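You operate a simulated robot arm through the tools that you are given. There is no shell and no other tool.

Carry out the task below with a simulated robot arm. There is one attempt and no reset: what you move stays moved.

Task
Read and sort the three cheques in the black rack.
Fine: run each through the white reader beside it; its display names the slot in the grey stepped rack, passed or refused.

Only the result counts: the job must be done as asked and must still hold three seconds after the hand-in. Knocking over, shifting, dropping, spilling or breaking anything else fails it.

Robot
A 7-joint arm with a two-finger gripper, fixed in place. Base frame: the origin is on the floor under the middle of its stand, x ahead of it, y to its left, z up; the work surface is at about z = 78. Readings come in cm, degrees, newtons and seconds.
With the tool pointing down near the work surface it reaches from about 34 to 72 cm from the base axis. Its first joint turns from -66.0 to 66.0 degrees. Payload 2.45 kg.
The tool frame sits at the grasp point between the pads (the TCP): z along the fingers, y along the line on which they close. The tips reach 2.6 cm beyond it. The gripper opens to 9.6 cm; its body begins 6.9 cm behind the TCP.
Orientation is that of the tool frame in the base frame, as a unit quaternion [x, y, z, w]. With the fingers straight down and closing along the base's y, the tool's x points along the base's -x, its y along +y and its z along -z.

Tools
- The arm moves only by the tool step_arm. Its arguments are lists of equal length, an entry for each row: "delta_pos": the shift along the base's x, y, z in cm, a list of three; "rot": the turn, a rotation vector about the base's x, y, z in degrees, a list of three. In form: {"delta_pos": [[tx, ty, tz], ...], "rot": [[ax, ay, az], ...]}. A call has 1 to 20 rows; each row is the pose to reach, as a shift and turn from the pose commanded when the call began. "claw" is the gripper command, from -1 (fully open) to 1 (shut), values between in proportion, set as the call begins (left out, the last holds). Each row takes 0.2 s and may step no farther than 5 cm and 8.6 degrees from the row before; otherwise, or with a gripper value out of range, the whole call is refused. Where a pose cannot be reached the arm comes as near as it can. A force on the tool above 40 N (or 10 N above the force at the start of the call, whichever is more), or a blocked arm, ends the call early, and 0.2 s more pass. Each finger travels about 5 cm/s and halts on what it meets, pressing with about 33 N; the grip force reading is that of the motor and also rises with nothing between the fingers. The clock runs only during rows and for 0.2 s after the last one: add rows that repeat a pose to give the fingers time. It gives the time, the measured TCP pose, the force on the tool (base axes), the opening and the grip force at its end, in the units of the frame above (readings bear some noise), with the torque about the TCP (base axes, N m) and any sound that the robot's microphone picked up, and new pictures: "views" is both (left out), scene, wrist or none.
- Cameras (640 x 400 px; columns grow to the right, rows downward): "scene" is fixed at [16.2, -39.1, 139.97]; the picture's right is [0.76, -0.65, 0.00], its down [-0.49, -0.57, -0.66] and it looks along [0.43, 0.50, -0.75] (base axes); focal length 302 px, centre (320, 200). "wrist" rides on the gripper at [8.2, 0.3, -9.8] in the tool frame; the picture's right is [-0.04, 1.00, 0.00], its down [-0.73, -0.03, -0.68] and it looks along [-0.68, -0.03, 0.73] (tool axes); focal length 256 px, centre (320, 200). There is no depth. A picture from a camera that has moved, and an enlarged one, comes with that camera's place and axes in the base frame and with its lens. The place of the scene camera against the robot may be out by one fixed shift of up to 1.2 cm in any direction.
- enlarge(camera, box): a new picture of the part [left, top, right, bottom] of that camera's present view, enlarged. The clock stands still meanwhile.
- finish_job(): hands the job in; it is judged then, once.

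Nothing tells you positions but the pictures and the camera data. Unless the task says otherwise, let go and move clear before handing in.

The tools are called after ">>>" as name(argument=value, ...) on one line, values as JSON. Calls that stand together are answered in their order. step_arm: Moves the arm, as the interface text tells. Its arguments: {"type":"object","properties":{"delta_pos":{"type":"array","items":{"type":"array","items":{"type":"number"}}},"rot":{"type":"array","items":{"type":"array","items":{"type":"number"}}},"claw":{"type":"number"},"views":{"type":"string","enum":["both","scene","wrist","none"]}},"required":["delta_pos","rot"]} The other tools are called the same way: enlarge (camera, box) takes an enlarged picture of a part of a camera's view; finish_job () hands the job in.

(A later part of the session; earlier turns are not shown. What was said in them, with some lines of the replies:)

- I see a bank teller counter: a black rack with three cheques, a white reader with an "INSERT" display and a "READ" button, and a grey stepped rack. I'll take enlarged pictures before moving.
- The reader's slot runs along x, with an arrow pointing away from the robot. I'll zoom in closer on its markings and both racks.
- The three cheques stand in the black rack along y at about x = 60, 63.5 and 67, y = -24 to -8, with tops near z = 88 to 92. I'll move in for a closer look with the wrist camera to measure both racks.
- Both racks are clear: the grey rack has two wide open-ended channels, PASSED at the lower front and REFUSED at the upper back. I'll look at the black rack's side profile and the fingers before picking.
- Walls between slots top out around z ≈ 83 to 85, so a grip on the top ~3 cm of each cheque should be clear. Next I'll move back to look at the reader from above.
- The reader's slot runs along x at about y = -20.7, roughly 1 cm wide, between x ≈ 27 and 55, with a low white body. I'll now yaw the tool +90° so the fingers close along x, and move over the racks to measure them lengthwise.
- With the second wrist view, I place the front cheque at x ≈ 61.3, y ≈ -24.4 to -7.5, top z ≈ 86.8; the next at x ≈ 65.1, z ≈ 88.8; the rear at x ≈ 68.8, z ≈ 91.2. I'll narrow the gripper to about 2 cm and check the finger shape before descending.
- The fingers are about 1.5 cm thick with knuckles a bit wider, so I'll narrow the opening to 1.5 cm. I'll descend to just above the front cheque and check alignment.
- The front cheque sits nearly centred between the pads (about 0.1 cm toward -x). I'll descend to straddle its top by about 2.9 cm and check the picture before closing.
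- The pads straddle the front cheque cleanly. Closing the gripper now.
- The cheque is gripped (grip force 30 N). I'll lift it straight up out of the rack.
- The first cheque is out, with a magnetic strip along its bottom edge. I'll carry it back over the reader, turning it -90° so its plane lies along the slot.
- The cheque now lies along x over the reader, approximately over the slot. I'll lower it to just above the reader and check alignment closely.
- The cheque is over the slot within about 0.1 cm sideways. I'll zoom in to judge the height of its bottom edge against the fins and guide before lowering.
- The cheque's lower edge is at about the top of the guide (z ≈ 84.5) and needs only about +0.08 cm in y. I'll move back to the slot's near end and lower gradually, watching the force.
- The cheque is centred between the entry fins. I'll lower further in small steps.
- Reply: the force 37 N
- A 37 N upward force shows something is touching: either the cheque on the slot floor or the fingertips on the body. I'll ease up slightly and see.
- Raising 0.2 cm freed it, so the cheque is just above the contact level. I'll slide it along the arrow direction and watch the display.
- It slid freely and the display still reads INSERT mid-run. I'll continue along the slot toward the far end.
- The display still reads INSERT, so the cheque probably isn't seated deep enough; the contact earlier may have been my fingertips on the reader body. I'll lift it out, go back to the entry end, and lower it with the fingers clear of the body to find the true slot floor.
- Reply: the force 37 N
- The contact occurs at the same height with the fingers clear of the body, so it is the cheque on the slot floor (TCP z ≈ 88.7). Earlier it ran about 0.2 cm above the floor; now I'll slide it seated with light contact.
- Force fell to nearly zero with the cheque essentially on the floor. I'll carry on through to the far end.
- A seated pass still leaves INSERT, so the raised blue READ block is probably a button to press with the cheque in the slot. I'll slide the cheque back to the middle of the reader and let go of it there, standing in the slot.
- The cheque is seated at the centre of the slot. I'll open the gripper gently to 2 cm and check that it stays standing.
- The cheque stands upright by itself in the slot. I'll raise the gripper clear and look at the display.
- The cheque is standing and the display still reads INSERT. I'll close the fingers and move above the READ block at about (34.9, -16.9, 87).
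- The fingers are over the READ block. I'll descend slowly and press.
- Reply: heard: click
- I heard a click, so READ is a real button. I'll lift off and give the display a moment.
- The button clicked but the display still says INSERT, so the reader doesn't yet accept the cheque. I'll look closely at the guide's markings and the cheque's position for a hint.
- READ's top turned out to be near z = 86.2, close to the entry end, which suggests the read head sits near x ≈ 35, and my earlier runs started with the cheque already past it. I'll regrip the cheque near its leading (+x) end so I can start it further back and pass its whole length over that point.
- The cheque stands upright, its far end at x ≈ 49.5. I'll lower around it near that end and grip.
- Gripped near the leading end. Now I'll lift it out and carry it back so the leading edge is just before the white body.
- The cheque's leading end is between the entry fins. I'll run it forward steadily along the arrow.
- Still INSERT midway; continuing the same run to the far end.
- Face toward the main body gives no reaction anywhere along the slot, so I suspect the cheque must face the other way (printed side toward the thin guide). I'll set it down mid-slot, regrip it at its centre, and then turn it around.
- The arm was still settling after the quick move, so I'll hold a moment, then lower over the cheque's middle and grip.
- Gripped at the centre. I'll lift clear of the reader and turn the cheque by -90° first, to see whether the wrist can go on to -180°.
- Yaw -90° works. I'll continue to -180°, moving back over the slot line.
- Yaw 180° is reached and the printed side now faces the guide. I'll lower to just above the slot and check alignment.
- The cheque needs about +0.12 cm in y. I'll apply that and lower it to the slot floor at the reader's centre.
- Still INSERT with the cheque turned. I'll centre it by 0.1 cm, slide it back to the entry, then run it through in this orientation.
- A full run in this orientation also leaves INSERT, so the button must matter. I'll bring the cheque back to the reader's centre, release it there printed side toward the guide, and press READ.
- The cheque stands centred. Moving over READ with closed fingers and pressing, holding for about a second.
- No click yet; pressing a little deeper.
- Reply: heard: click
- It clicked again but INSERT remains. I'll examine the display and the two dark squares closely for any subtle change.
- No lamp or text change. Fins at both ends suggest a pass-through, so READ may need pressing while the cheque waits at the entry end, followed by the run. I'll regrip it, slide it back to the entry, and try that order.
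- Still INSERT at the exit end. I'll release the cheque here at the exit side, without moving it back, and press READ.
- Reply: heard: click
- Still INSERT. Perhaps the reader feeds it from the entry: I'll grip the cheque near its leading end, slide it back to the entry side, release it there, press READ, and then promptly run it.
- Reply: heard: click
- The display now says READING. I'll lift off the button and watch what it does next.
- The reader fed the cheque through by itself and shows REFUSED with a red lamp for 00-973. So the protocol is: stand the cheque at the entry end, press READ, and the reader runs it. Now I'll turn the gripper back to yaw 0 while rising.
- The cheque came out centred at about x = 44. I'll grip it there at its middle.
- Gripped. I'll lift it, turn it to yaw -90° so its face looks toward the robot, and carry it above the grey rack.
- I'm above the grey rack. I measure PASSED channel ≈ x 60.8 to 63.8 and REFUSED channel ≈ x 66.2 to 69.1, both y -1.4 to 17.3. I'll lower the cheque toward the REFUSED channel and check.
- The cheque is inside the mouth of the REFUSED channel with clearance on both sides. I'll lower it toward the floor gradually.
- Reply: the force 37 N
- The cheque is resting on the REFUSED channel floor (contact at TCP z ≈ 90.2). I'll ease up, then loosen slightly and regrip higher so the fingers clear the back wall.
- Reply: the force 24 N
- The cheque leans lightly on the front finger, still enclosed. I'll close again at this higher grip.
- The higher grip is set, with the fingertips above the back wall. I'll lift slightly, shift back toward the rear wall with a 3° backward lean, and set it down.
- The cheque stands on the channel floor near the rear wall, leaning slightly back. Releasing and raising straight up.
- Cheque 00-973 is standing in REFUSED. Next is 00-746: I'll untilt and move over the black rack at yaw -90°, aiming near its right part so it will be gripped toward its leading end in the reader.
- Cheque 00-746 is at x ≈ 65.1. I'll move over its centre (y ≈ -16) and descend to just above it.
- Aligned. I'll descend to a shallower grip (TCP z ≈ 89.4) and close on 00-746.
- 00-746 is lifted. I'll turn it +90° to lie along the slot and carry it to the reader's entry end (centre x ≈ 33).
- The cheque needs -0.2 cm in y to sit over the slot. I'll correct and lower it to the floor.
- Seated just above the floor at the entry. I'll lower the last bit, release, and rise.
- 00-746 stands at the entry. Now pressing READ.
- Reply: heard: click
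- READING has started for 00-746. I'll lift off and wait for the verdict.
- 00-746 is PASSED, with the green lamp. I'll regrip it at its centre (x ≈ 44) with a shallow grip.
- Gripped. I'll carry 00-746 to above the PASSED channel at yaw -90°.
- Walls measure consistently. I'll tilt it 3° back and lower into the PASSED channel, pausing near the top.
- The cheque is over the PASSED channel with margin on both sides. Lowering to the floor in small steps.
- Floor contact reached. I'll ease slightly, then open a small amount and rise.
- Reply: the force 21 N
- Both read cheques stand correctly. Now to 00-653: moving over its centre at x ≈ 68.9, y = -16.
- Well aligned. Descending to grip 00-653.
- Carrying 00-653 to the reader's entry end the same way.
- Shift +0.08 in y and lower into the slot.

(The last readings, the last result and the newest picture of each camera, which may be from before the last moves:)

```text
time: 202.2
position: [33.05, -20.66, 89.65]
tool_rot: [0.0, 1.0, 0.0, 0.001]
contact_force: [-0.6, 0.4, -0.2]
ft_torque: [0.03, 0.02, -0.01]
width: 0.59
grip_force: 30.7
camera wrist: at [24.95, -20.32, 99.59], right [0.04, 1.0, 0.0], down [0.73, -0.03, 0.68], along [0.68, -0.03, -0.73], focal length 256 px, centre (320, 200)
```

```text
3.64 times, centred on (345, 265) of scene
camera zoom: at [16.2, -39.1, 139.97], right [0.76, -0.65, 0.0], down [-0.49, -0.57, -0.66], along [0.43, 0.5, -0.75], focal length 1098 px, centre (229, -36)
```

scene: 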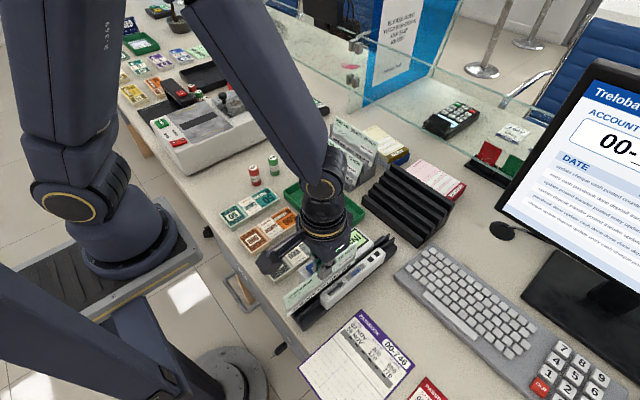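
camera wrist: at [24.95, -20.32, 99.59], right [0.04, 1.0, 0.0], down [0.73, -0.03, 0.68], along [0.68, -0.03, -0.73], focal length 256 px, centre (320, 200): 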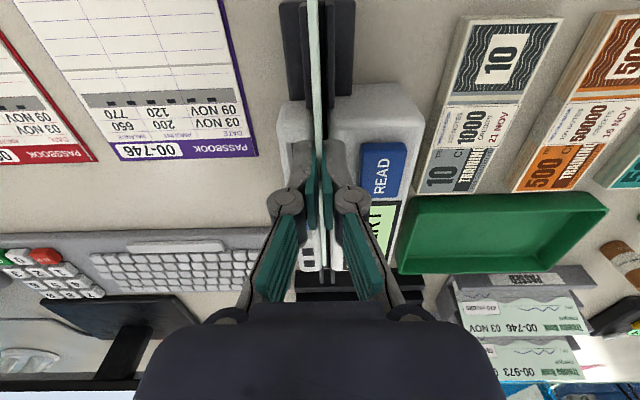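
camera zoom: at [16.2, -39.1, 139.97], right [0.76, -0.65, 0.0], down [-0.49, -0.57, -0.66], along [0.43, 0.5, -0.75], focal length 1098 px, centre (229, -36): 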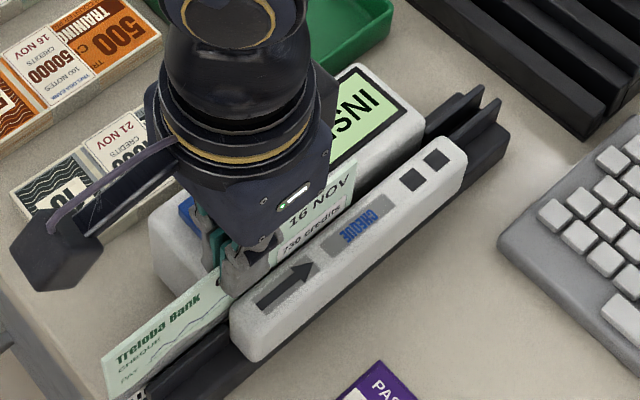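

In the slot at the entry. Releasing, rising, then pressing READ.

>>> step_arm(delta_pos=[[0, 0, 0], [0, 0, 0], [0, 0, 0], [0, 0, 1.5], [0, 0, 3], [0, 0, 5], [0, 0, 6]], rot=[[0, 0, 0], [0, 0, 0], [0, 0, 0], [0, 0, 0], [0, 0, 0], [0, 0, 0], [0, 0, 0]], claw=0.65, views="scene")

>>> step_arm(delta_pos=[[0.5, 1.5, 0], [1.2, 3, 0], [1.8, 3.77, 0], [1.8, 3.77, 0], [1.8, 3.77, -2], [1.8, 3.77, -4], [1.8, 3.77, -5.5], [1.8, 3.77, -6.5], [1.8, 3.77, -7.0], [1.8, 3.77, -7.4], [1.8, 3.77, -7.65]], rot=[[0, 0, 0], [0, 0, 0], [0, 0, 0], [0, 0, 0], [0, 0, 0], [0, 0, 0], [0, 0, 0], [0, 0, 0], [0, 0, 0], [0, 0, 0], [0, 0, 0]], claw=1, views="none")

>>> enlarge(camera="scene", box=[280, 200, 420, 320])

```text
time: 203.8
position: [33.17, -20.9, 95.97]
tool_rot: [-0.001, 1.0, 0.0, 0.001]
contact_force: [1.2, 0.0, 0.4]
ft_torque: [0.03, -0.01, -0.05]
width: 1.7
grip_force: 0.0
```

scene: 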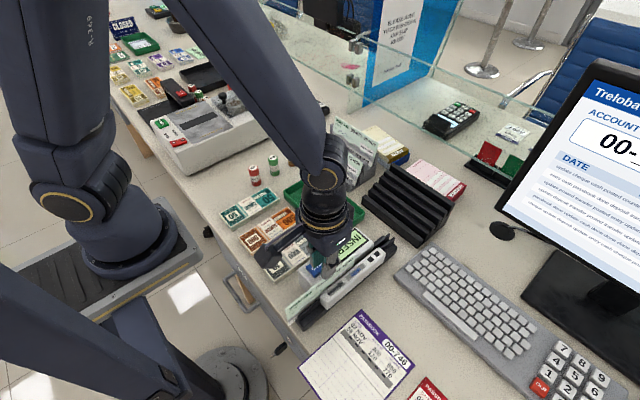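

```text
time: 206.2
position: [34.97, -17.08, 88.19]
tool_rot: [0.0, 1.0, 0.0, 0.001]
contact_force: [2.3, -0.3, 4.1]
ft_torque: [0.02, -0.05, -0.01]
width: 0.59
grip_force: 28.1
heard: click
```

```text
3.33 times, centred on (350, 260) of scene
camera zoom: at [16.2, -39.1, 139.98], right [0.76, -0.65, 0.0], down [-0.49, -0.57, -0.66], along [0.43, 0.5, -0.75], focal length 1007 px, centre (220, 0)
```

zoom: 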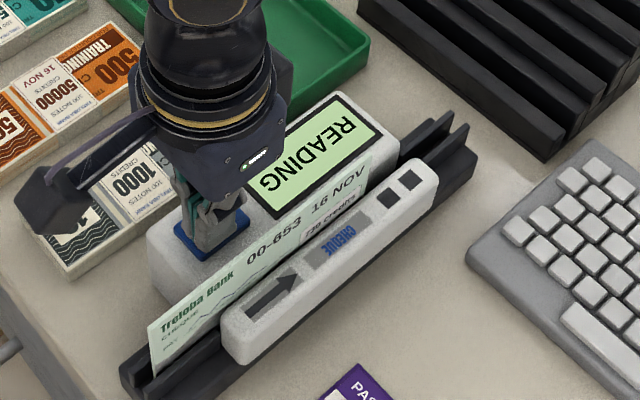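

READING has started for 00-653. Lifting off to see the verdict.

>>> step_arm(delta_pos=[[0, 0, 1], [0, 0, 3], [0, 0, 5], [0, 0, 8], [0, 0, 8], [0, 0, 8]], rot=[[0, 0, 0], [0, 0, 0], [0, 0, 0], [0, 0, 0], [0, 0, 0], [0, 0, 0]])

>>> enlarge(camera="scene", box=[290, 200, 430, 320])

```text
time: 207.6
position: [34.88, -16.93, 96.17]
tool_rot: [0.0, 1.0, 0.0, 0.0]
contact_force: [-0.5, 0.1, -0.2]
ft_torque: [-0.02, -0.02, -0.02]
width: 0.0
grip_force: 29.3
camera wrist: at [26.7, -16.52, 105.92], right [0.04, 1.0, 0.0], down [0.73, -0.03, 0.68], along [0.68, -0.03, -0.73], focal length 256 px, centre (320, 200)
```

scene: 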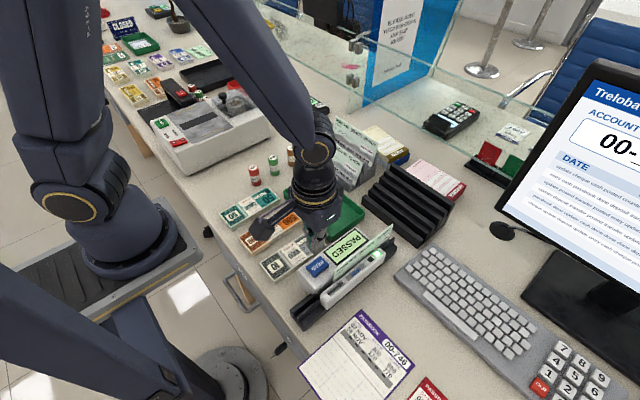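
wrist: 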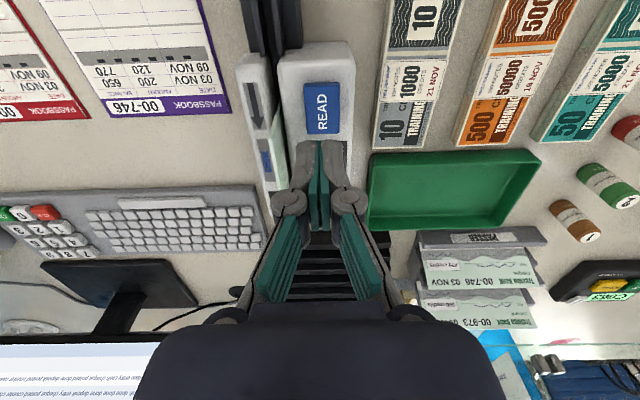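

```text
3.33 times, centred on (360, 260) of scene
camera zoom: at [16.2, -39.1, 139.97], right [0.76, -0.65, 0.0], down [-0.49, -0.57, -0.66], along [0.43, 0.5, -0.75], focal length 1007 px, centre (187, 0)
```

zoom: 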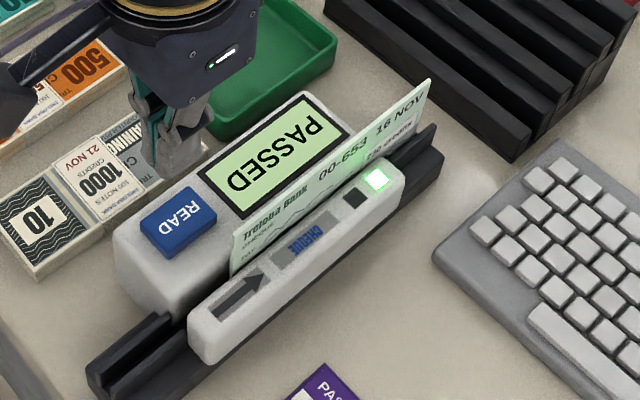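

00-653 is PASSED too. I'll grip it at its centre (x ≈ 44.1) as before.

>>> step_arm(delta_pos=[[2, 0, 0], [5, -1.5, 0], [8, -3, 0], [9.2, -3.8, 0], [9.2, -3.8, 0], [9.2, -3.8, -1], [9.2, -3.8, -1]], rot=[[0, 0, 0], [0, 0, 0], [0, 0, 0], [0, 0, 0], [0, 0, 0], [0, 0, 0], [0, 0, 0]], claw=0.5, views="wrist")

>>> step_arm(delta_pos=[[0, 0, -1.5], [0, 0, -3], [0, 0, -4.5], [0, 0, -5.35], [0, 0, -5.35]], rot=[[0, 0, 0], [0, 0, 0], [0, 0, 0], [0, 0, 0], [0, 0, 0]], views="wrist")

```text
time: 209.2
position: [44.09, -20.72, 95.32]
tool_rot: [0.0, 1.0, -0.001, 0.0]
contact_force: [0.5, -0.2, -0.3]
ft_torque: [0.0, -0.02, 0.02]
width: 2.41
grip_force: 0.0
camera wrist: at [35.91, -20.43, 105.12], right [0.04, 1.0, 0.0], down [0.73, -0.03, 0.68], along [0.68, -0.03, -0.73], focal length 256 px, centre (320, 200)
```

wrist: 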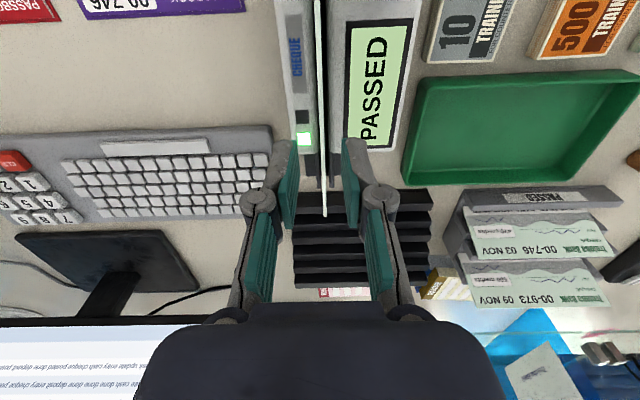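

```text
time: 210.4
position: [44.09, -20.67, 89.93]
tool_rot: [0.0, 1.0, 0.0, 0.0]
contact_force: [-0.8, 1.3, 0.4]
ft_torque: [-0.03, 0.0, -0.02]
width: 2.4
grip_force: 0.0
camera wrist: at [35.93, -20.35, 99.67], right [0.04, 1.0, 0.0], down [0.73, -0.03, 0.68], along [0.68, -0.03, -0.73], focal length 256 px, centre (320, 200)
```

wrist: 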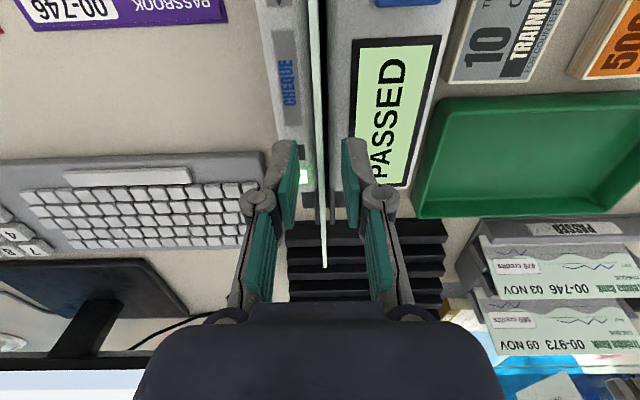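

>>> step_arm(delta_pos=[[0, 0, 0], [0, 0, 0], [0, 0, 0], [0, 0, 0]], rot=[[0, 0, 0], [0, 0, 0], [0, 0, 0], [0, 0, 0]], claw=1, views="none")

>>> step_arm(delta_pos=[[0, 0, 3], [0, 0, 7], [0, 0, 11], [1, 1, 14], [2.5, 3.4, 15], [4, 5.8, 15], [5.5, 8.2, 15], [7, 10.6, 15], [8.5, 13, 15], [10, 15.4, 15], [11.5, 17.8, 15], [13, 20.2, 15], [14.5, 22.6, 15], [16, 25, 15], [17, 27, 15], [17.75, 28.7, 15], [17.75, 28.7, 15], [17.75, 28.7, 15], [17.75, 28.7, 15]], rot=[[0, 0, 0], [0, 0, 0], [0, 0, 0], [0, 0, -4], [0, 0, -11], [0, 0, -18], [0, 0, -25], [0, 0, -32], [0, 0, -39], [0, 0, -46], [0, 0, -53], [0, 0, -60], [0, 0, -67], [0, 0, -74], [0, 0, -81], [0, 0, -88], [0, 0, -90], [0, 0, -90], [0, 0, -90]])

>>> enlarge(camera="wrist", box=[240, 0, 440, 160])

>>> enlarge(camera="scene", box=[290, 80, 430, 200])

```text
time: 211.4
position: [43.97, -20.73, 89.98]
tool_rot: [0.001, 1.0, -0.001, 0.0]
contact_force: [0.5, 0.5, 0.2]
ft_torque: [-0.02, -0.03, -0.01]
width: 0.61
grip_force: 30.3
```

```text
time: 215.4
position: [61.72, 7.94, 104.76]
tool_rot: [0.707, 0.707, 0.0, 0.0]
contact_force: [-0.7, 0.3, 0.8]
ft_torque: [0.0, -0.02, -0.01]
width: 0.58
grip_force: 30.8
camera wrist: at [62.09, 16.12, 114.71], right [1.0, -0.04, 0.0], down [-0.03, -0.73, 0.68], along [-0.03, -0.68, -0.73], focal length 256 px, centre (320, 200)
```

scene: 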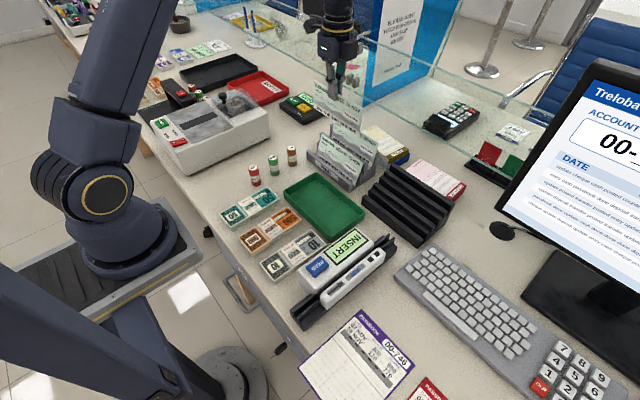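
wrist: 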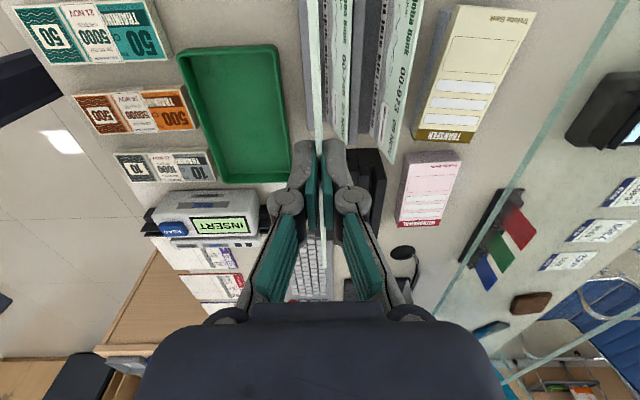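

```text
2.50 times, centred on (340, 80) of wrist
camera zoom: at [62.09, 16.12, 114.71], right [1.0, -0.04, 0.0], down [-0.03, -0.73, 0.68], along [-0.03, -0.68, -0.73], focal length 640 px, centre (270, 500)
```

zoom: 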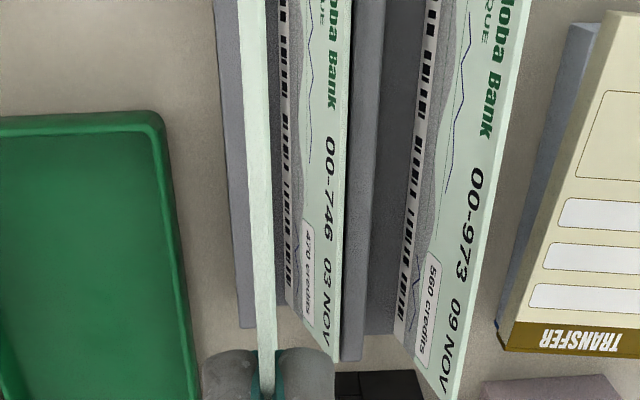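

```text
3.33 times, centred on (360, 140) of scene
camera zoom: at [16.2, -39.1, 139.97], right [0.76, -0.65, 0.0], down [-0.49, -0.57, -0.66], along [0.43, 0.5, -0.75], focal length 1007 px, centre (187, 400)
```

zoom: 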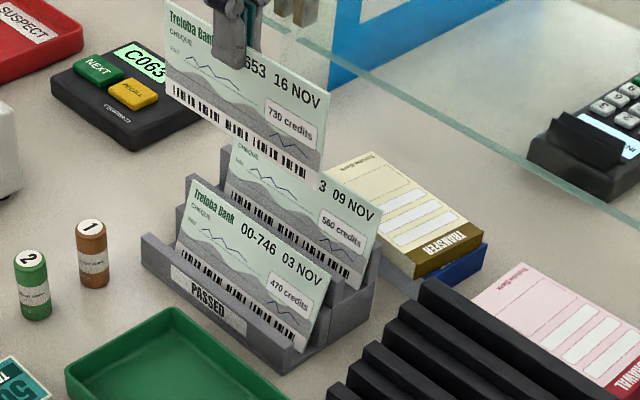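

746's foot is at x ≈ 62.3, leaving x 60.9 to 62.3 free in front. I'll tilt 3° back, shift slightly, and lower 00-653 into that space.

>>> step_arm(delta_pos=[[0.15, 0, -1], [0.15, 0, -3], [0.15, 0, -5], [0.15, 0, -7], [0.15, 0, -9], [0.15, 0, -11], [0.15, 0, -12.5], [0.15, 0, -12.5], [0.15, 0, -12.5]], rot=[[0, 1.5, 0], [0, 3, 0], [0, 3, 0], [0, 3, 0], [0, 3, 0], [0, 3, 0], [0, 3, 0], [0, 3, 0], [0, 3, 0]])

>>> enlarge(camera="wrist", box=[240, 0, 440, 180])

>>> enlarge(camera="scene", box=[290, 90, 410, 200])

```text
time: 217.4
position: [62.11, 7.98, 92.19]
tool_rot: [0.707, 0.707, -0.019, -0.018]
contact_force: [-0.6, 0.3, 0.3]
ft_torque: [-0.01, 0.0, 0.01]
width: 0.57
grip_force: 30.9
camera wrist: at [62.98, 16.11, 102.05], right [1.0, -0.04, -0.05], down [0.01, -0.73, 0.68], along [-0.07, -0.68, -0.73], focal length 256 px, centre (320, 200)
```

scene: 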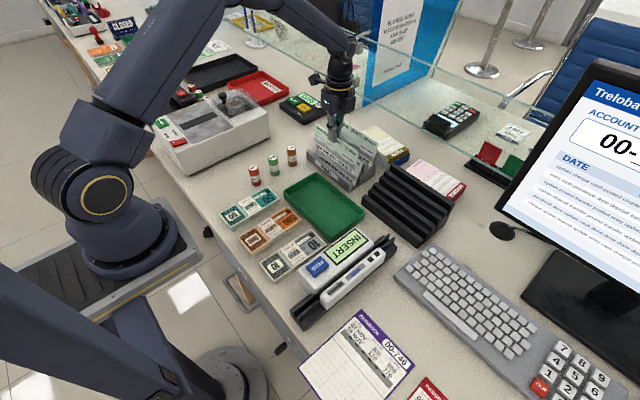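
wrist: 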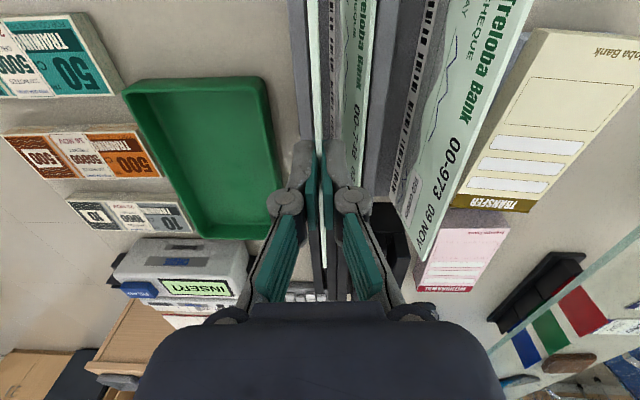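

```text
2.22 times, centred on (340, 90) of wrist
camera zoom: at [62.98, 16.11, 102.05], right [1.0, -0.04, -0.05], down [0.01, -0.73, 0.68], along [-0.07, -0.68, -0.73], focal length 569 px, centre (276, 444)
```

zoom: 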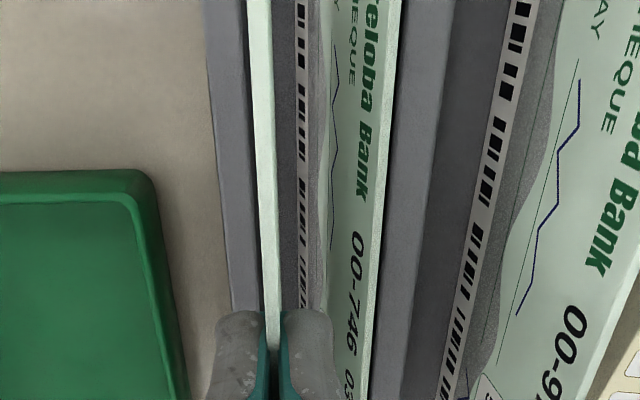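

```text
3.64 times, centred on (350, 145) of scene
camera zoom: at [16.2, -39.1, 139.97], right [0.76, -0.65, 0.0], down [-0.49, -0.57, -0.66], along [0.43, 0.5, -0.75], focal length 1098 px, centre (211, 400)
```

zoom: 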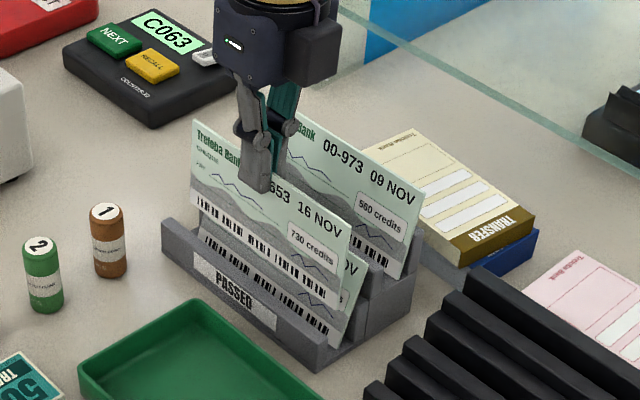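

The foot has about 0.4 cm to 746 and 0.8 cm to the front wall, so I'll shift -0.2 cm and lower.

>>> step_arm(delta_pos=[[-0.2, 0, 0], [-0.2, 0, -1], [-0.2, 0, -2], [-0.2, 0, -3], [-0.2, 0, -3.8], [-0.2, 0, -4.3]], rot=[[0, 0, 0], [0, 0, 0], [0, 0, 0], [0, 0, 0], [0, 0, 0], [0, 0, 0]])

>>> enlarge(camera="wrist", box=[240, 40, 400, 200])

>>> enlarge(camera="scene", box=[300, 110, 400, 200])

```text
time: 218.8
position: [61.8, 7.95, 88.15]
tool_rot: [0.707, 0.707, -0.018, -0.018]
contact_force: [-0.4, -0.2, -0.1]
ft_torque: [0.01, 0.0, 0.0]
width: 0.63
grip_force: 31.1
camera wrist: at [62.66, 16.28, 97.82], right [1.0, -0.04, -0.05], down [0.01, -0.73, 0.68], along [-0.06, -0.68, -0.73], focal length 256 px, centre (320, 200)
```

scene: 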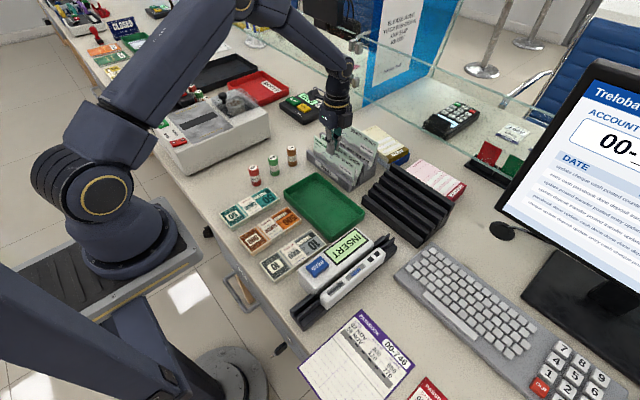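
wrist: 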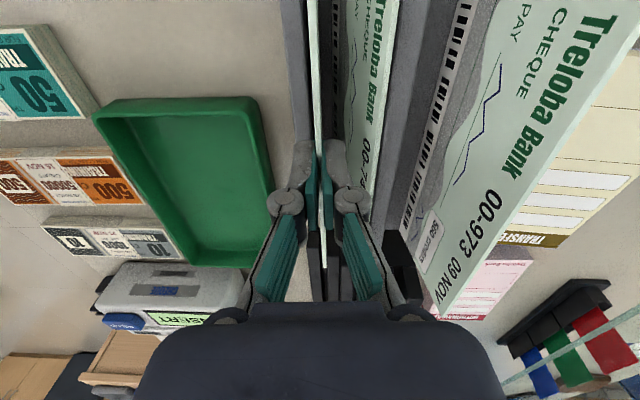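

```text
2.50 times, centred on (320, 120) of wrist
camera zoom: at [62.66, 16.28, 97.82], right [1.0, -0.04, -0.05], down [0.01, -0.73, 0.68], along [-0.06, -0.68, -0.73], focal length 640 px, centre (320, 400)
```

zoom: 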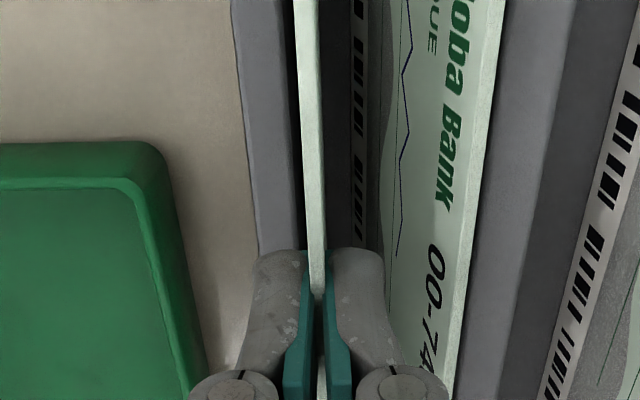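

```text
4.44 times, centred on (350, 155) of scene
camera zoom: at [16.2, -39.1, 139.97], right [0.76, -0.65, 0.0], down [-0.49, -0.57, -0.66], along [0.43, 0.5, -0.75], focal length 1343 px, centre (187, 400)
```

zoom: 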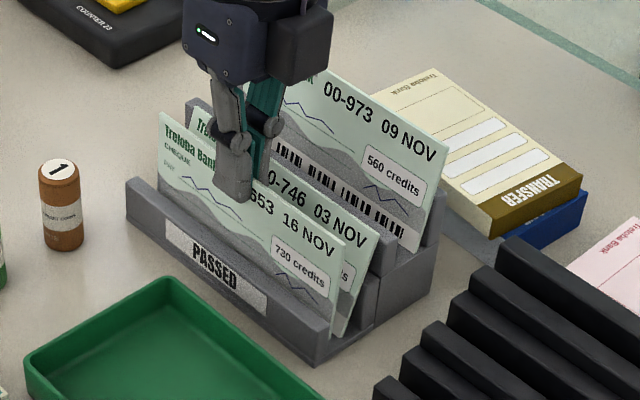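

Clear of 746. Lowering the last centimetre carefully.

>>> step_arm(delta_pos=[[0, 0, -0.2], [0, 0, -0.4], [0, 0, -0.55]], rot=[[0, 0, 0], [0, 0, 0], [0, 0, 0]], views="none")

```text
time: 219.6
position: [61.85, 8.08, 87.47]
tool_rot: [0.706, 0.707, -0.018, -0.019]
contact_force: [-0.4, -0.5, 0.1]
ft_torque: [-0.01, -0.04, 0.0]
width: 0.57
grip_force: 30.6
```

>>> step_arm(delta_pos=[[0, 0, -0.1], [0, 0, -0.18]], rot=[[0, 0, 0], [0, 0, 0]], views="none")

```text
time: 220.2
position: [61.75, 8.01, 87.43]
tool_rot: [0.706, 0.708, -0.017, -0.017]
contact_force: [0.1, 1.8, 11.7]
ft_torque: [-0.14, 0.03, -0.01]
width: 0.6
grip_force: 30.7
```

On the floor. Opening slightly and rising straight up.

>>> step_arm(delta_pos=[[0, 0, 0], [0, 0, 0], [0, 0, 0], [0, 0, 0.6], [0, 0, 1.2], [0, 0, 1.8], [0, 0, 2.6], [0, 0, 3.6], [0, 0, 5.5], [0, 0, 8], [0, 0, 12]], rot=[[0, 0, 0], [0, 0, 0], [0, 0, 0], [0, 0, 0], [0, 0, 0], [0, 0, 0], [0, 0, 0], [0, 0, 0], [0, 0, 0], [0, 0, 0], [0, 0, 0]], claw=0.76)

>>> enlarge(camera="scene", box=[290, 90, 410, 200])

>>> enlarge(camera="wrist", box=[240, 0, 440, 180])

```text
time: 222.6
position: [61.66, 7.81, 99.47]
tool_rot: [0.707, 0.707, -0.018, -0.019]
contact_force: [-0.8, 0.5, 0.8]
ft_torque: [0.04, -0.03, 0.0]
width: 1.15
grip_force: 0.1
camera wrist: at [62.61, 16.08, 109.17], right [1.0, -0.04, -0.05], down [0.01, -0.73, 0.68], along [-0.07, -0.68, -0.73], focal length 256 px, centre (320, 200)
```

scene: 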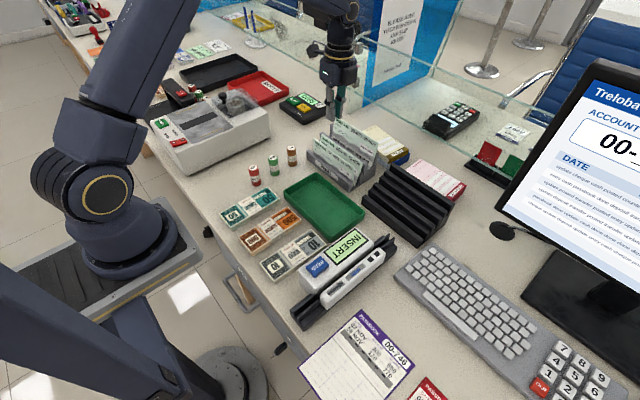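
wrist: 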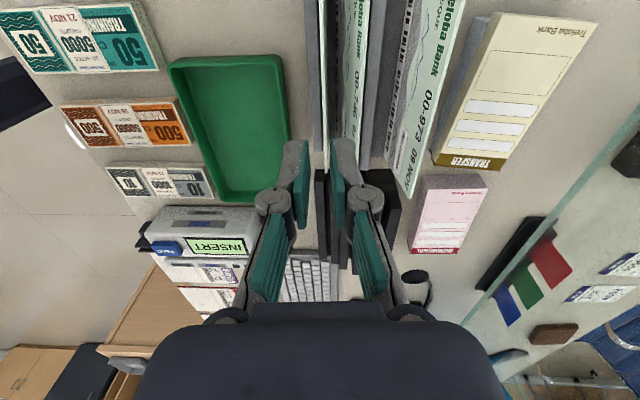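

```text
3.64 times, centred on (350, 145) of scene
camera zoom: at [16.2, -39.1, 139.97], right [0.76, -0.65, 0.0], down [-0.49, -0.57, -0.66], along [0.43, 0.5, -0.75], focal length 1098 px, centre (211, 400)
```

zoom: 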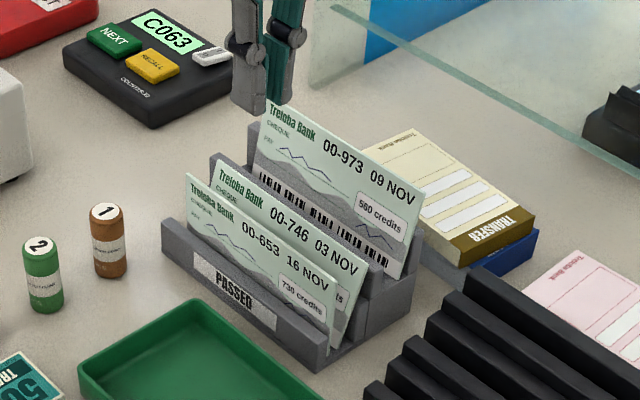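

```text
2.22 times, centred on (340, 90) of wrist
camera zoom: at [62.61, 16.08, 109.17], right [1.0, -0.04, -0.05], down [0.01, -0.73, 0.68], along [-0.07, -0.68, -0.73], focal length 569 px, centre (276, 444)
```

zoom: 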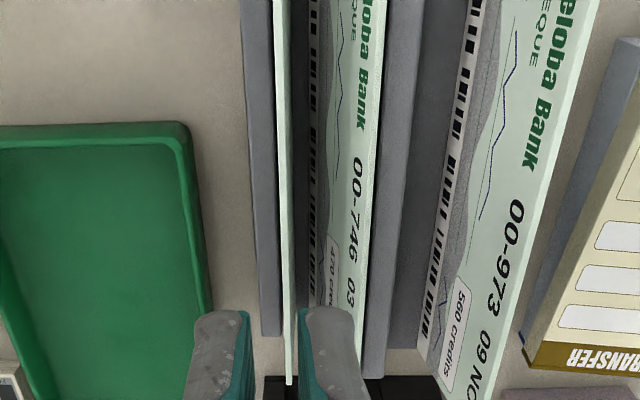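

00-653 is in the PASSED channel but looks nearly upright rather than leaning back. Let me look closely.

>>> enlarge(camera="scene", box=[325, 130, 385, 200])

>>> enlarge(camera="wrist", box=[310, 0, 380, 160])

>>> enlarge(camera="wrist", box=[305, 100, 365, 180])

```text
5.71 times, centred on (355, 165) of scene
camera zoom: at [16.2, -39.1, 139.97], right [0.76, -0.65, 0.0], down [-0.49, -0.57, -0.66], along [0.43, 0.5, -0.75], focal length 1726 px, centre (120, 400)
```

zoom: 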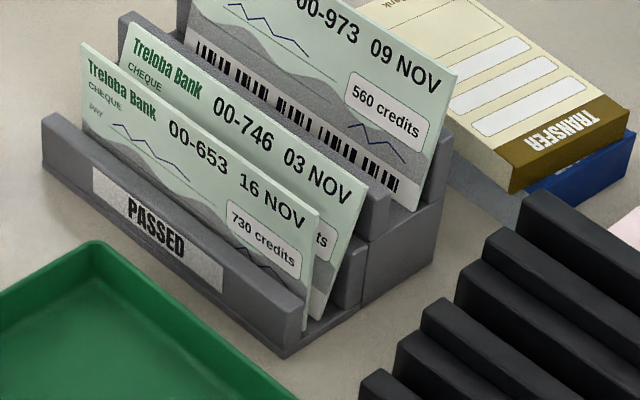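

```text
2.50 times, centred on (345, 80) of wrist
camera zoom: at [62.61, 16.08, 109.17], right [1.0, -0.04, -0.05], down [0.01, -0.73, 0.68], along [-0.07, -0.68, -0.73], focal length 640 px, centre (258, 500)
```

zoom: 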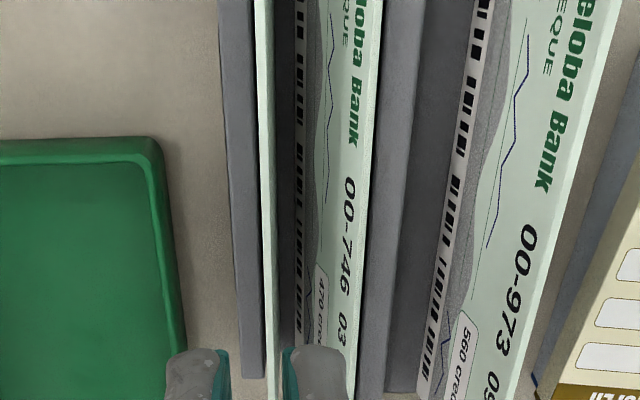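

```text
5.00 times, centred on (335, 140) of wrist
camera zoom: at [62.61, 16.08, 109.17], right [1.0, -0.04, -0.05], down [0.01, -0.73, 0.68], along [-0.07, -0.68, -0.73], focal length 1280 px, centre (245, 500)
```

zoom: 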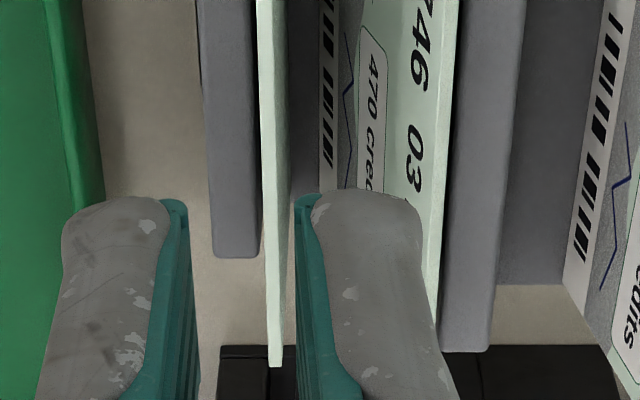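

00-653 is standing almost vertical, balanced on its edge. To make it secure, I'll close the gripper and gently push its top back so it leans on 746.

>>> step_arm(delta_pos=[[-1, 0, 0], [-2, 0, 0], [-3, 0, 0], [-3.7, 0, 0], [-3.7, 0, -3], [-3.7, 0, -6], [-3.7, 0, -9], [-3.7, 0, -11], [-3.7, 0, -12], [-3.7, 0, -12]], rot=[[0, -1, 0], [0, -2, 0], [0, -3, 0], [0, -3, 0], [0, -3, 0], [0, -3, 0], [0, -3, 0], [0, -3, 0], [0, -3, 0], [0, -3, 0]], claw=1)

>>> enlarge(camera="wrist", box=[260, 20, 420, 200])

>>> enlarge(camera="scene", box=[300, 110, 400, 200])

```text
time: 224.8
position: [58.06, 7.97, 87.24]
tool_rot: [0.707, 0.707, 0.001, 0.001]
contact_force: [-0.8, -1.1, -0.6]
ft_torque: [0.01, -0.03, 0.01]
width: 0.0
grip_force: 28.6
camera wrist: at [58.39, 16.09, 97.12], right [1.0, -0.04, 0.0], down [-0.03, -0.73, 0.68], along [-0.03, -0.68, -0.73], focal length 256 px, centre (320, 200)
```

scene: 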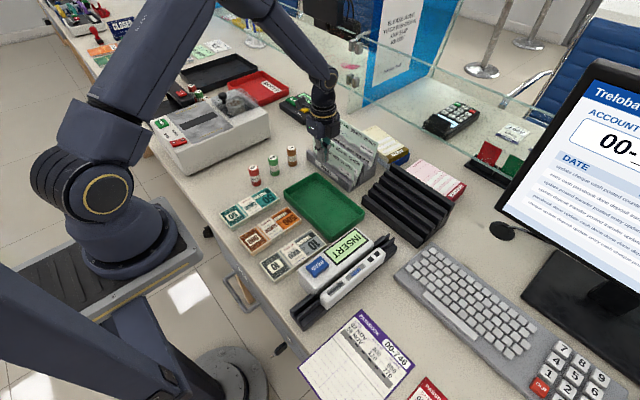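
wrist: 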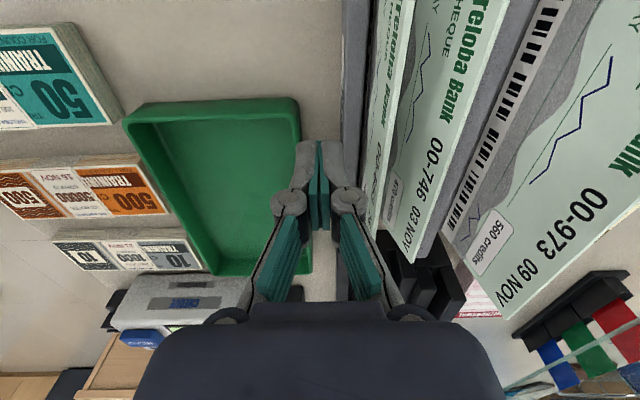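

```text
2.22 times, centred on (340, 110) of wrist
camera zoom: at [58.39, 16.09, 97.12], right [1.0, -0.04, 0.0], down [-0.03, -0.73, 0.68], along [-0.03, -0.68, -0.73], focal length 569 px, centre (276, 400)
```

zoom: 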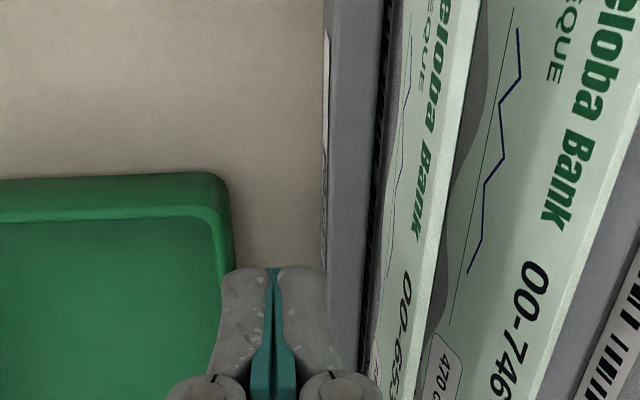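

```text
4.44 times, centred on (350, 155) of scene
camera zoom: at [16.2, -39.1, 139.97], right [0.76, -0.65, 0.0], down [-0.49, -0.57, -0.66], along [0.43, 0.5, -0.75], focal length 1343 px, centre (187, 400)
```

zoom: 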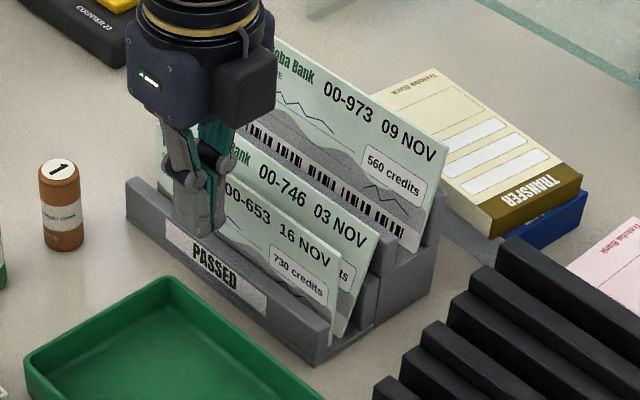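

The closed fingers are in front of 00-653, above the front wall. Pushing slowly toward +x.

>>> step_arm(delta_pos=[[0.4, 0, 0], [0.8, 0, 0], [1.0, 0, 0], [1.2, 0, 0], [1.35, 0, 0], [1.5, 0, 0], [1.65, 0, 0], [1.8, 0, 0]], rot=[[0, 0, 0], [0, 0, 0], [0, 0, 0], [0, 0, 0], [0, 0, 0], [0, 0, 0], [0, 0, 0], [0, 0, 0]])

>>> enlarge(camera="wrist", box=[260, 20, 420, 200])

>>> enlarge(camera="scene", box=[300, 110, 400, 200])

```text
time: 226.6
position: [59.96, 7.88, 87.23]
tool_rot: [0.707, 0.707, 0.0, 0.0]
contact_force: [0.4, 0.0, 0.6]
ft_torque: [0.02, 0.0, 0.02]
width: 0.0
grip_force: 28.9
camera wrist: at [60.32, 16.13, 97.06], right [1.0, -0.04, 0.0], down [-0.03, -0.73, 0.68], along [-0.03, -0.68, -0.73], focal length 256 px, centre (320, 200)
```

scene: 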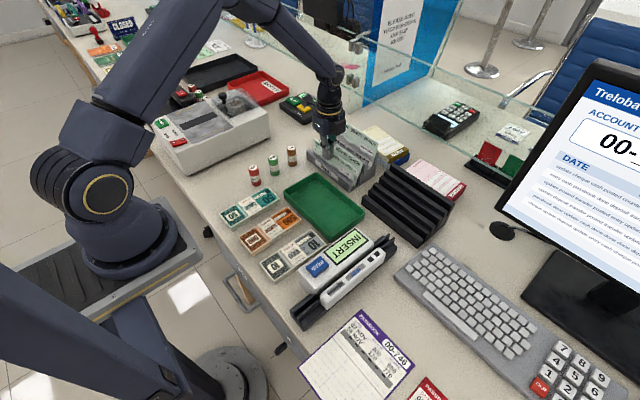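
wrist: 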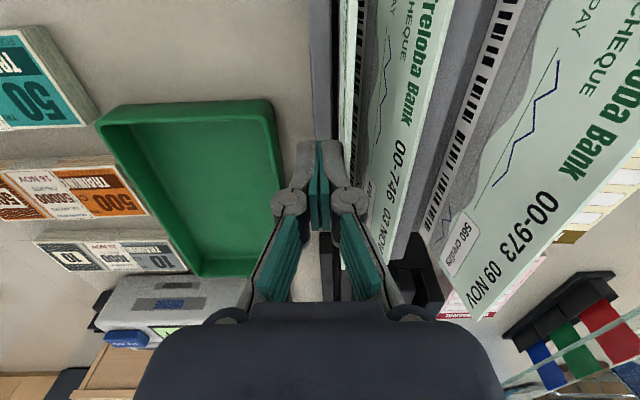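

```text
2.22 times, centred on (340, 110) of wrist
camera zoom: at [60.32, 16.13, 97.06], right [1.0, -0.04, 0.0], down [-0.03, -0.73, 0.68], along [-0.03, -0.68, -0.73], focal length 569 px, centre (276, 400)
```

zoom: 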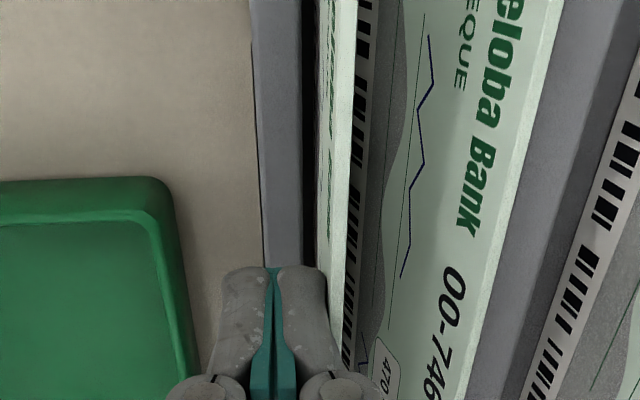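

```text
4.44 times, centred on (350, 155) of scene
camera zoom: at [16.2, -39.1, 139.97], right [0.76, -0.65, 0.0], down [-0.49, -0.57, -0.66], along [0.43, 0.5, -0.75], focal length 1343 px, centre (187, 400)
```

zoom: 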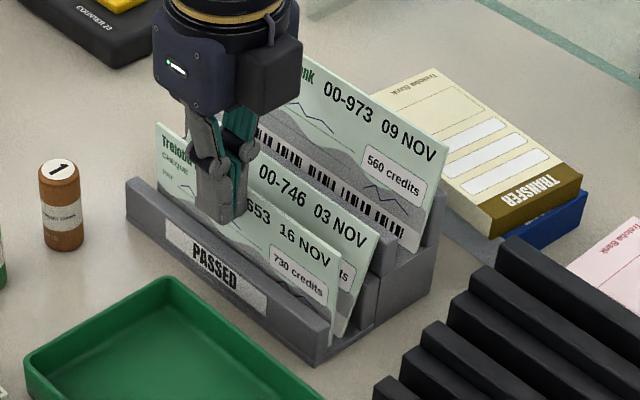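

Not yet touching. Continuing the push in small steps.

>>> step_arm(delta_pos=[[0.2, 0, 0], [0.4, 0, 0], [0.55, 0, 0], [0.7, 0, 0]], rot=[[0, 0, 0], [0, 0, 0], [0, 0, 0], [0, 0, 0]])

>>> enlarge(camera="wrist", box=[260, 20, 420, 200])

>>> enlarge(camera="scene", box=[300, 110, 400, 200])

```text
time: 227.6
position: [60.61, 8.08, 87.36]
tool_rot: [0.707, 0.707, -0.001, 0.0]
contact_force: [0.0, -0.4, 0.8]
ft_torque: [-0.02, -0.01, -0.02]
width: 0.01
grip_force: 28.4
camera wrist: at [61.01, 16.17, 97.12], right [1.0, -0.04, 0.0], down [-0.03, -0.73, 0.68], along [-0.03, -0.68, -0.73], focal length 256 px, centre (320, 200)
```

scene: 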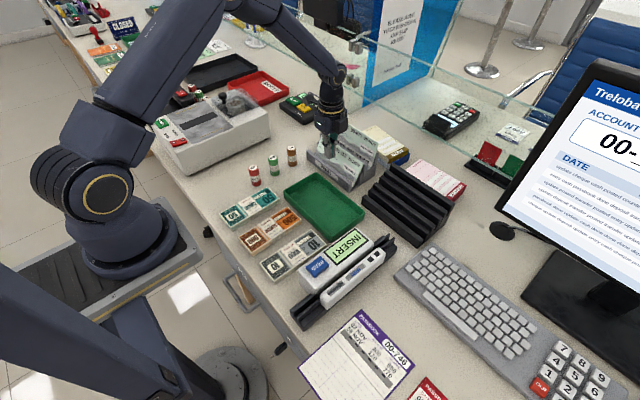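
wrist: 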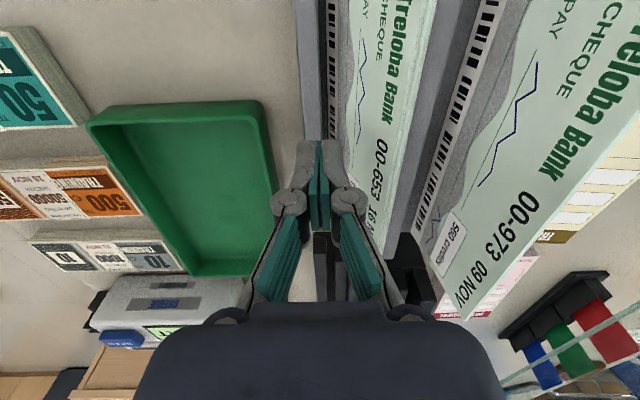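

```text
2.22 times, centred on (340, 110) of wrist
camera zoom: at [61.01, 16.17, 97.12], right [1.0, -0.04, 0.0], down [-0.03, -0.73, 0.68], along [-0.03, -0.68, -0.73], focal length 569 px, centre (276, 400)
```

zoom: 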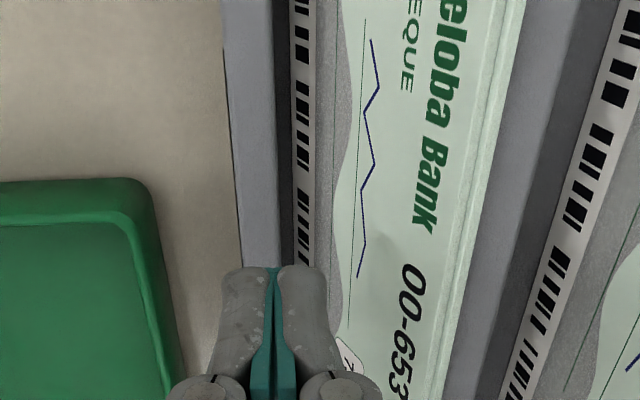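

```text
4.44 times, centred on (350, 155) of scene
camera zoom: at [16.2, -39.1, 139.97], right [0.76, -0.65, 0.0], down [-0.49, -0.57, -0.66], along [0.43, 0.5, -0.75], focal length 1343 px, centre (187, 400)
```

zoom: 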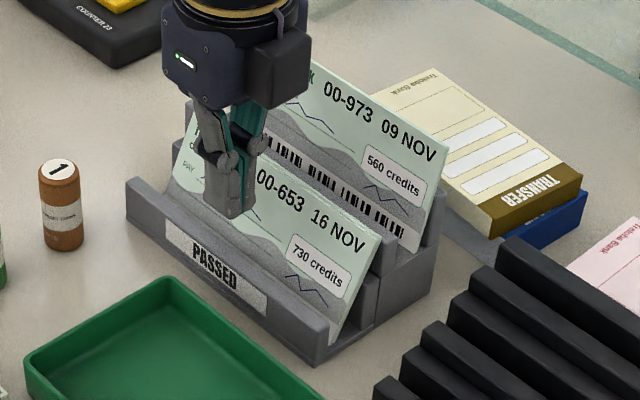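

00-653 now leans securely back on 00-746. I'll back away toward the robot, rise, and move clear.

>>> step_arm(delta_pos=[[-0.7, 0, 0], [-1.5, 0, 0], [-2.2, 0, 0], [-2.2, 0, 3], [-2.2, 0, 7], [-2.2, 0, 11], [-5, -1, 15], [-8, -2, 18], [-11, -3, 20], [-14, -4, 22], [-16, -5, 24], [-16, -5, 24], [-16, -5, 24]], rot=[[0, 0, 0], [0, 0, 0], [0, 0, 0], [0, 0, 0], [0, 0, 0], [0, 0, 0], [0, 0, 0], [0, 0, 0], [0, 0, 0], [0, 0, 0], [0, 0, 0], [0, 0, 0], [0, 0, 0]])

>>> enlarge(camera="scene", box=[300, 100, 400, 200])

>>> enlarge(camera="scene", box=[220, 130, 480, 330])

```text
time: 230.4
position: [44.57, 2.83, 111.04]
tool_rot: [0.707, 0.707, 0.0, -0.001]
contact_force: [0.2, -0.9, 0.1]
ft_torque: [-0.04, 0.02, 0.03]
width: 0.01
grip_force: 28.6
camera wrist: at [44.83, 11.12, 120.87], right [1.0, -0.04, 0.0], down [-0.03, -0.73, 0.68], along [-0.03, -0.68, -0.73], focal length 256 px, centre (320, 200)
```

scene: 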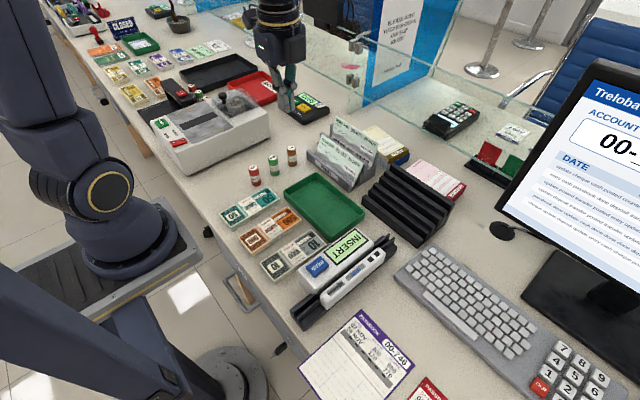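
wrist: 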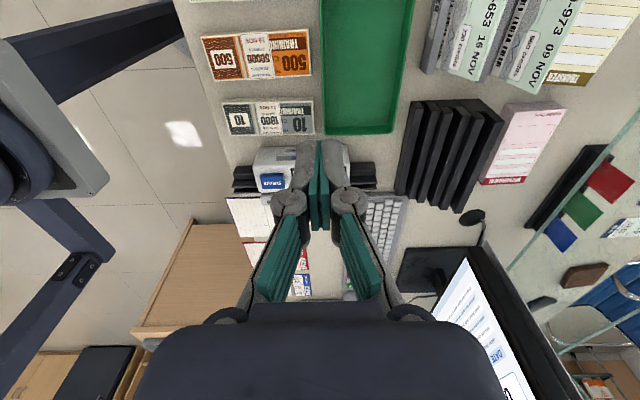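

```text
4.00 times, centred on (350, 150) of scene
camera zoom: at [16.2, -39.1, 139.97], right [0.76, -0.65, 0.0], down [-0.49, -0.57, -0.66], along [0.43, 0.5, -0.75], focal length 1208 px, centre (200, 400)
```

zoom: 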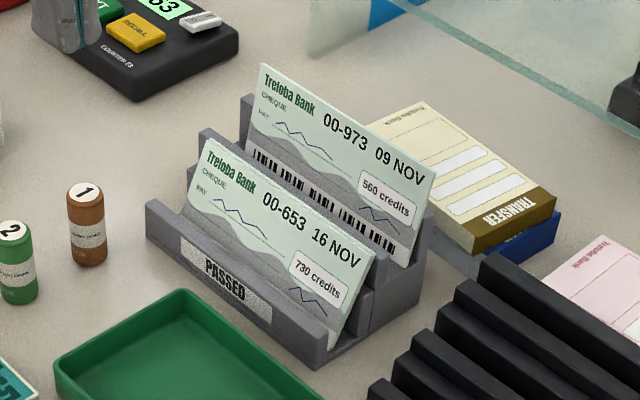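

```text
2.00 times, centred on (350, 230) of scene
camera zoom: at [16.2, -39.1, 139.97], right [0.76, -0.65, 0.0], down [-0.49, -0.57, -0.66], along [0.43, 0.5, -0.75], focal length 604 px, centre (260, 140)
```

zoom: 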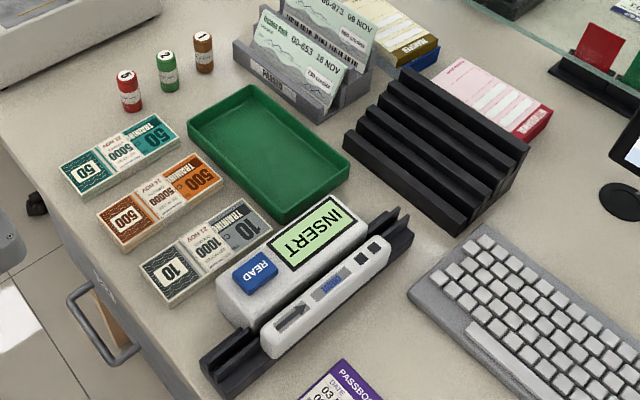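

All three cheques have been read and sorted: 00-973 is in REFUSED, and 00-746 and 00-653 are in PASSED, each leaning stably. Nothing else has moved and the arm is clear, so I'm handing in.

>>> finish_job()

```text
The job is handed in.
```

I read all three cheques and sorted them into the grey rack by what the reader's display named:

| Cheque | Display | Slot |
|---|---|---|
| 00-973 | REFUSED | REFUSED |
| 00-746 | PASSED | PASSED |
| 00-653 | PASSED | PASSED |

- **How the reader works:** the cheque has to stand at the near end of its slot before READ is pressed. The reader then feeds it through and shows the result. It took several runs with 00-973 to find this out, during which the display stayed on INSERT. The other two read first time.
- **How they stand:** 00-973 leans on the back wall of REFUSED. In PASSED, 00-746 leans on the back wall and 00-653 leans on 00-746. I pushed 00-653 back lightly after letting go, because it had been left balanced upright.

In the last pictures all three were standing, nothing else on the counter appeared to have moved, and the arm was clear. I have not been told how the job was judged.
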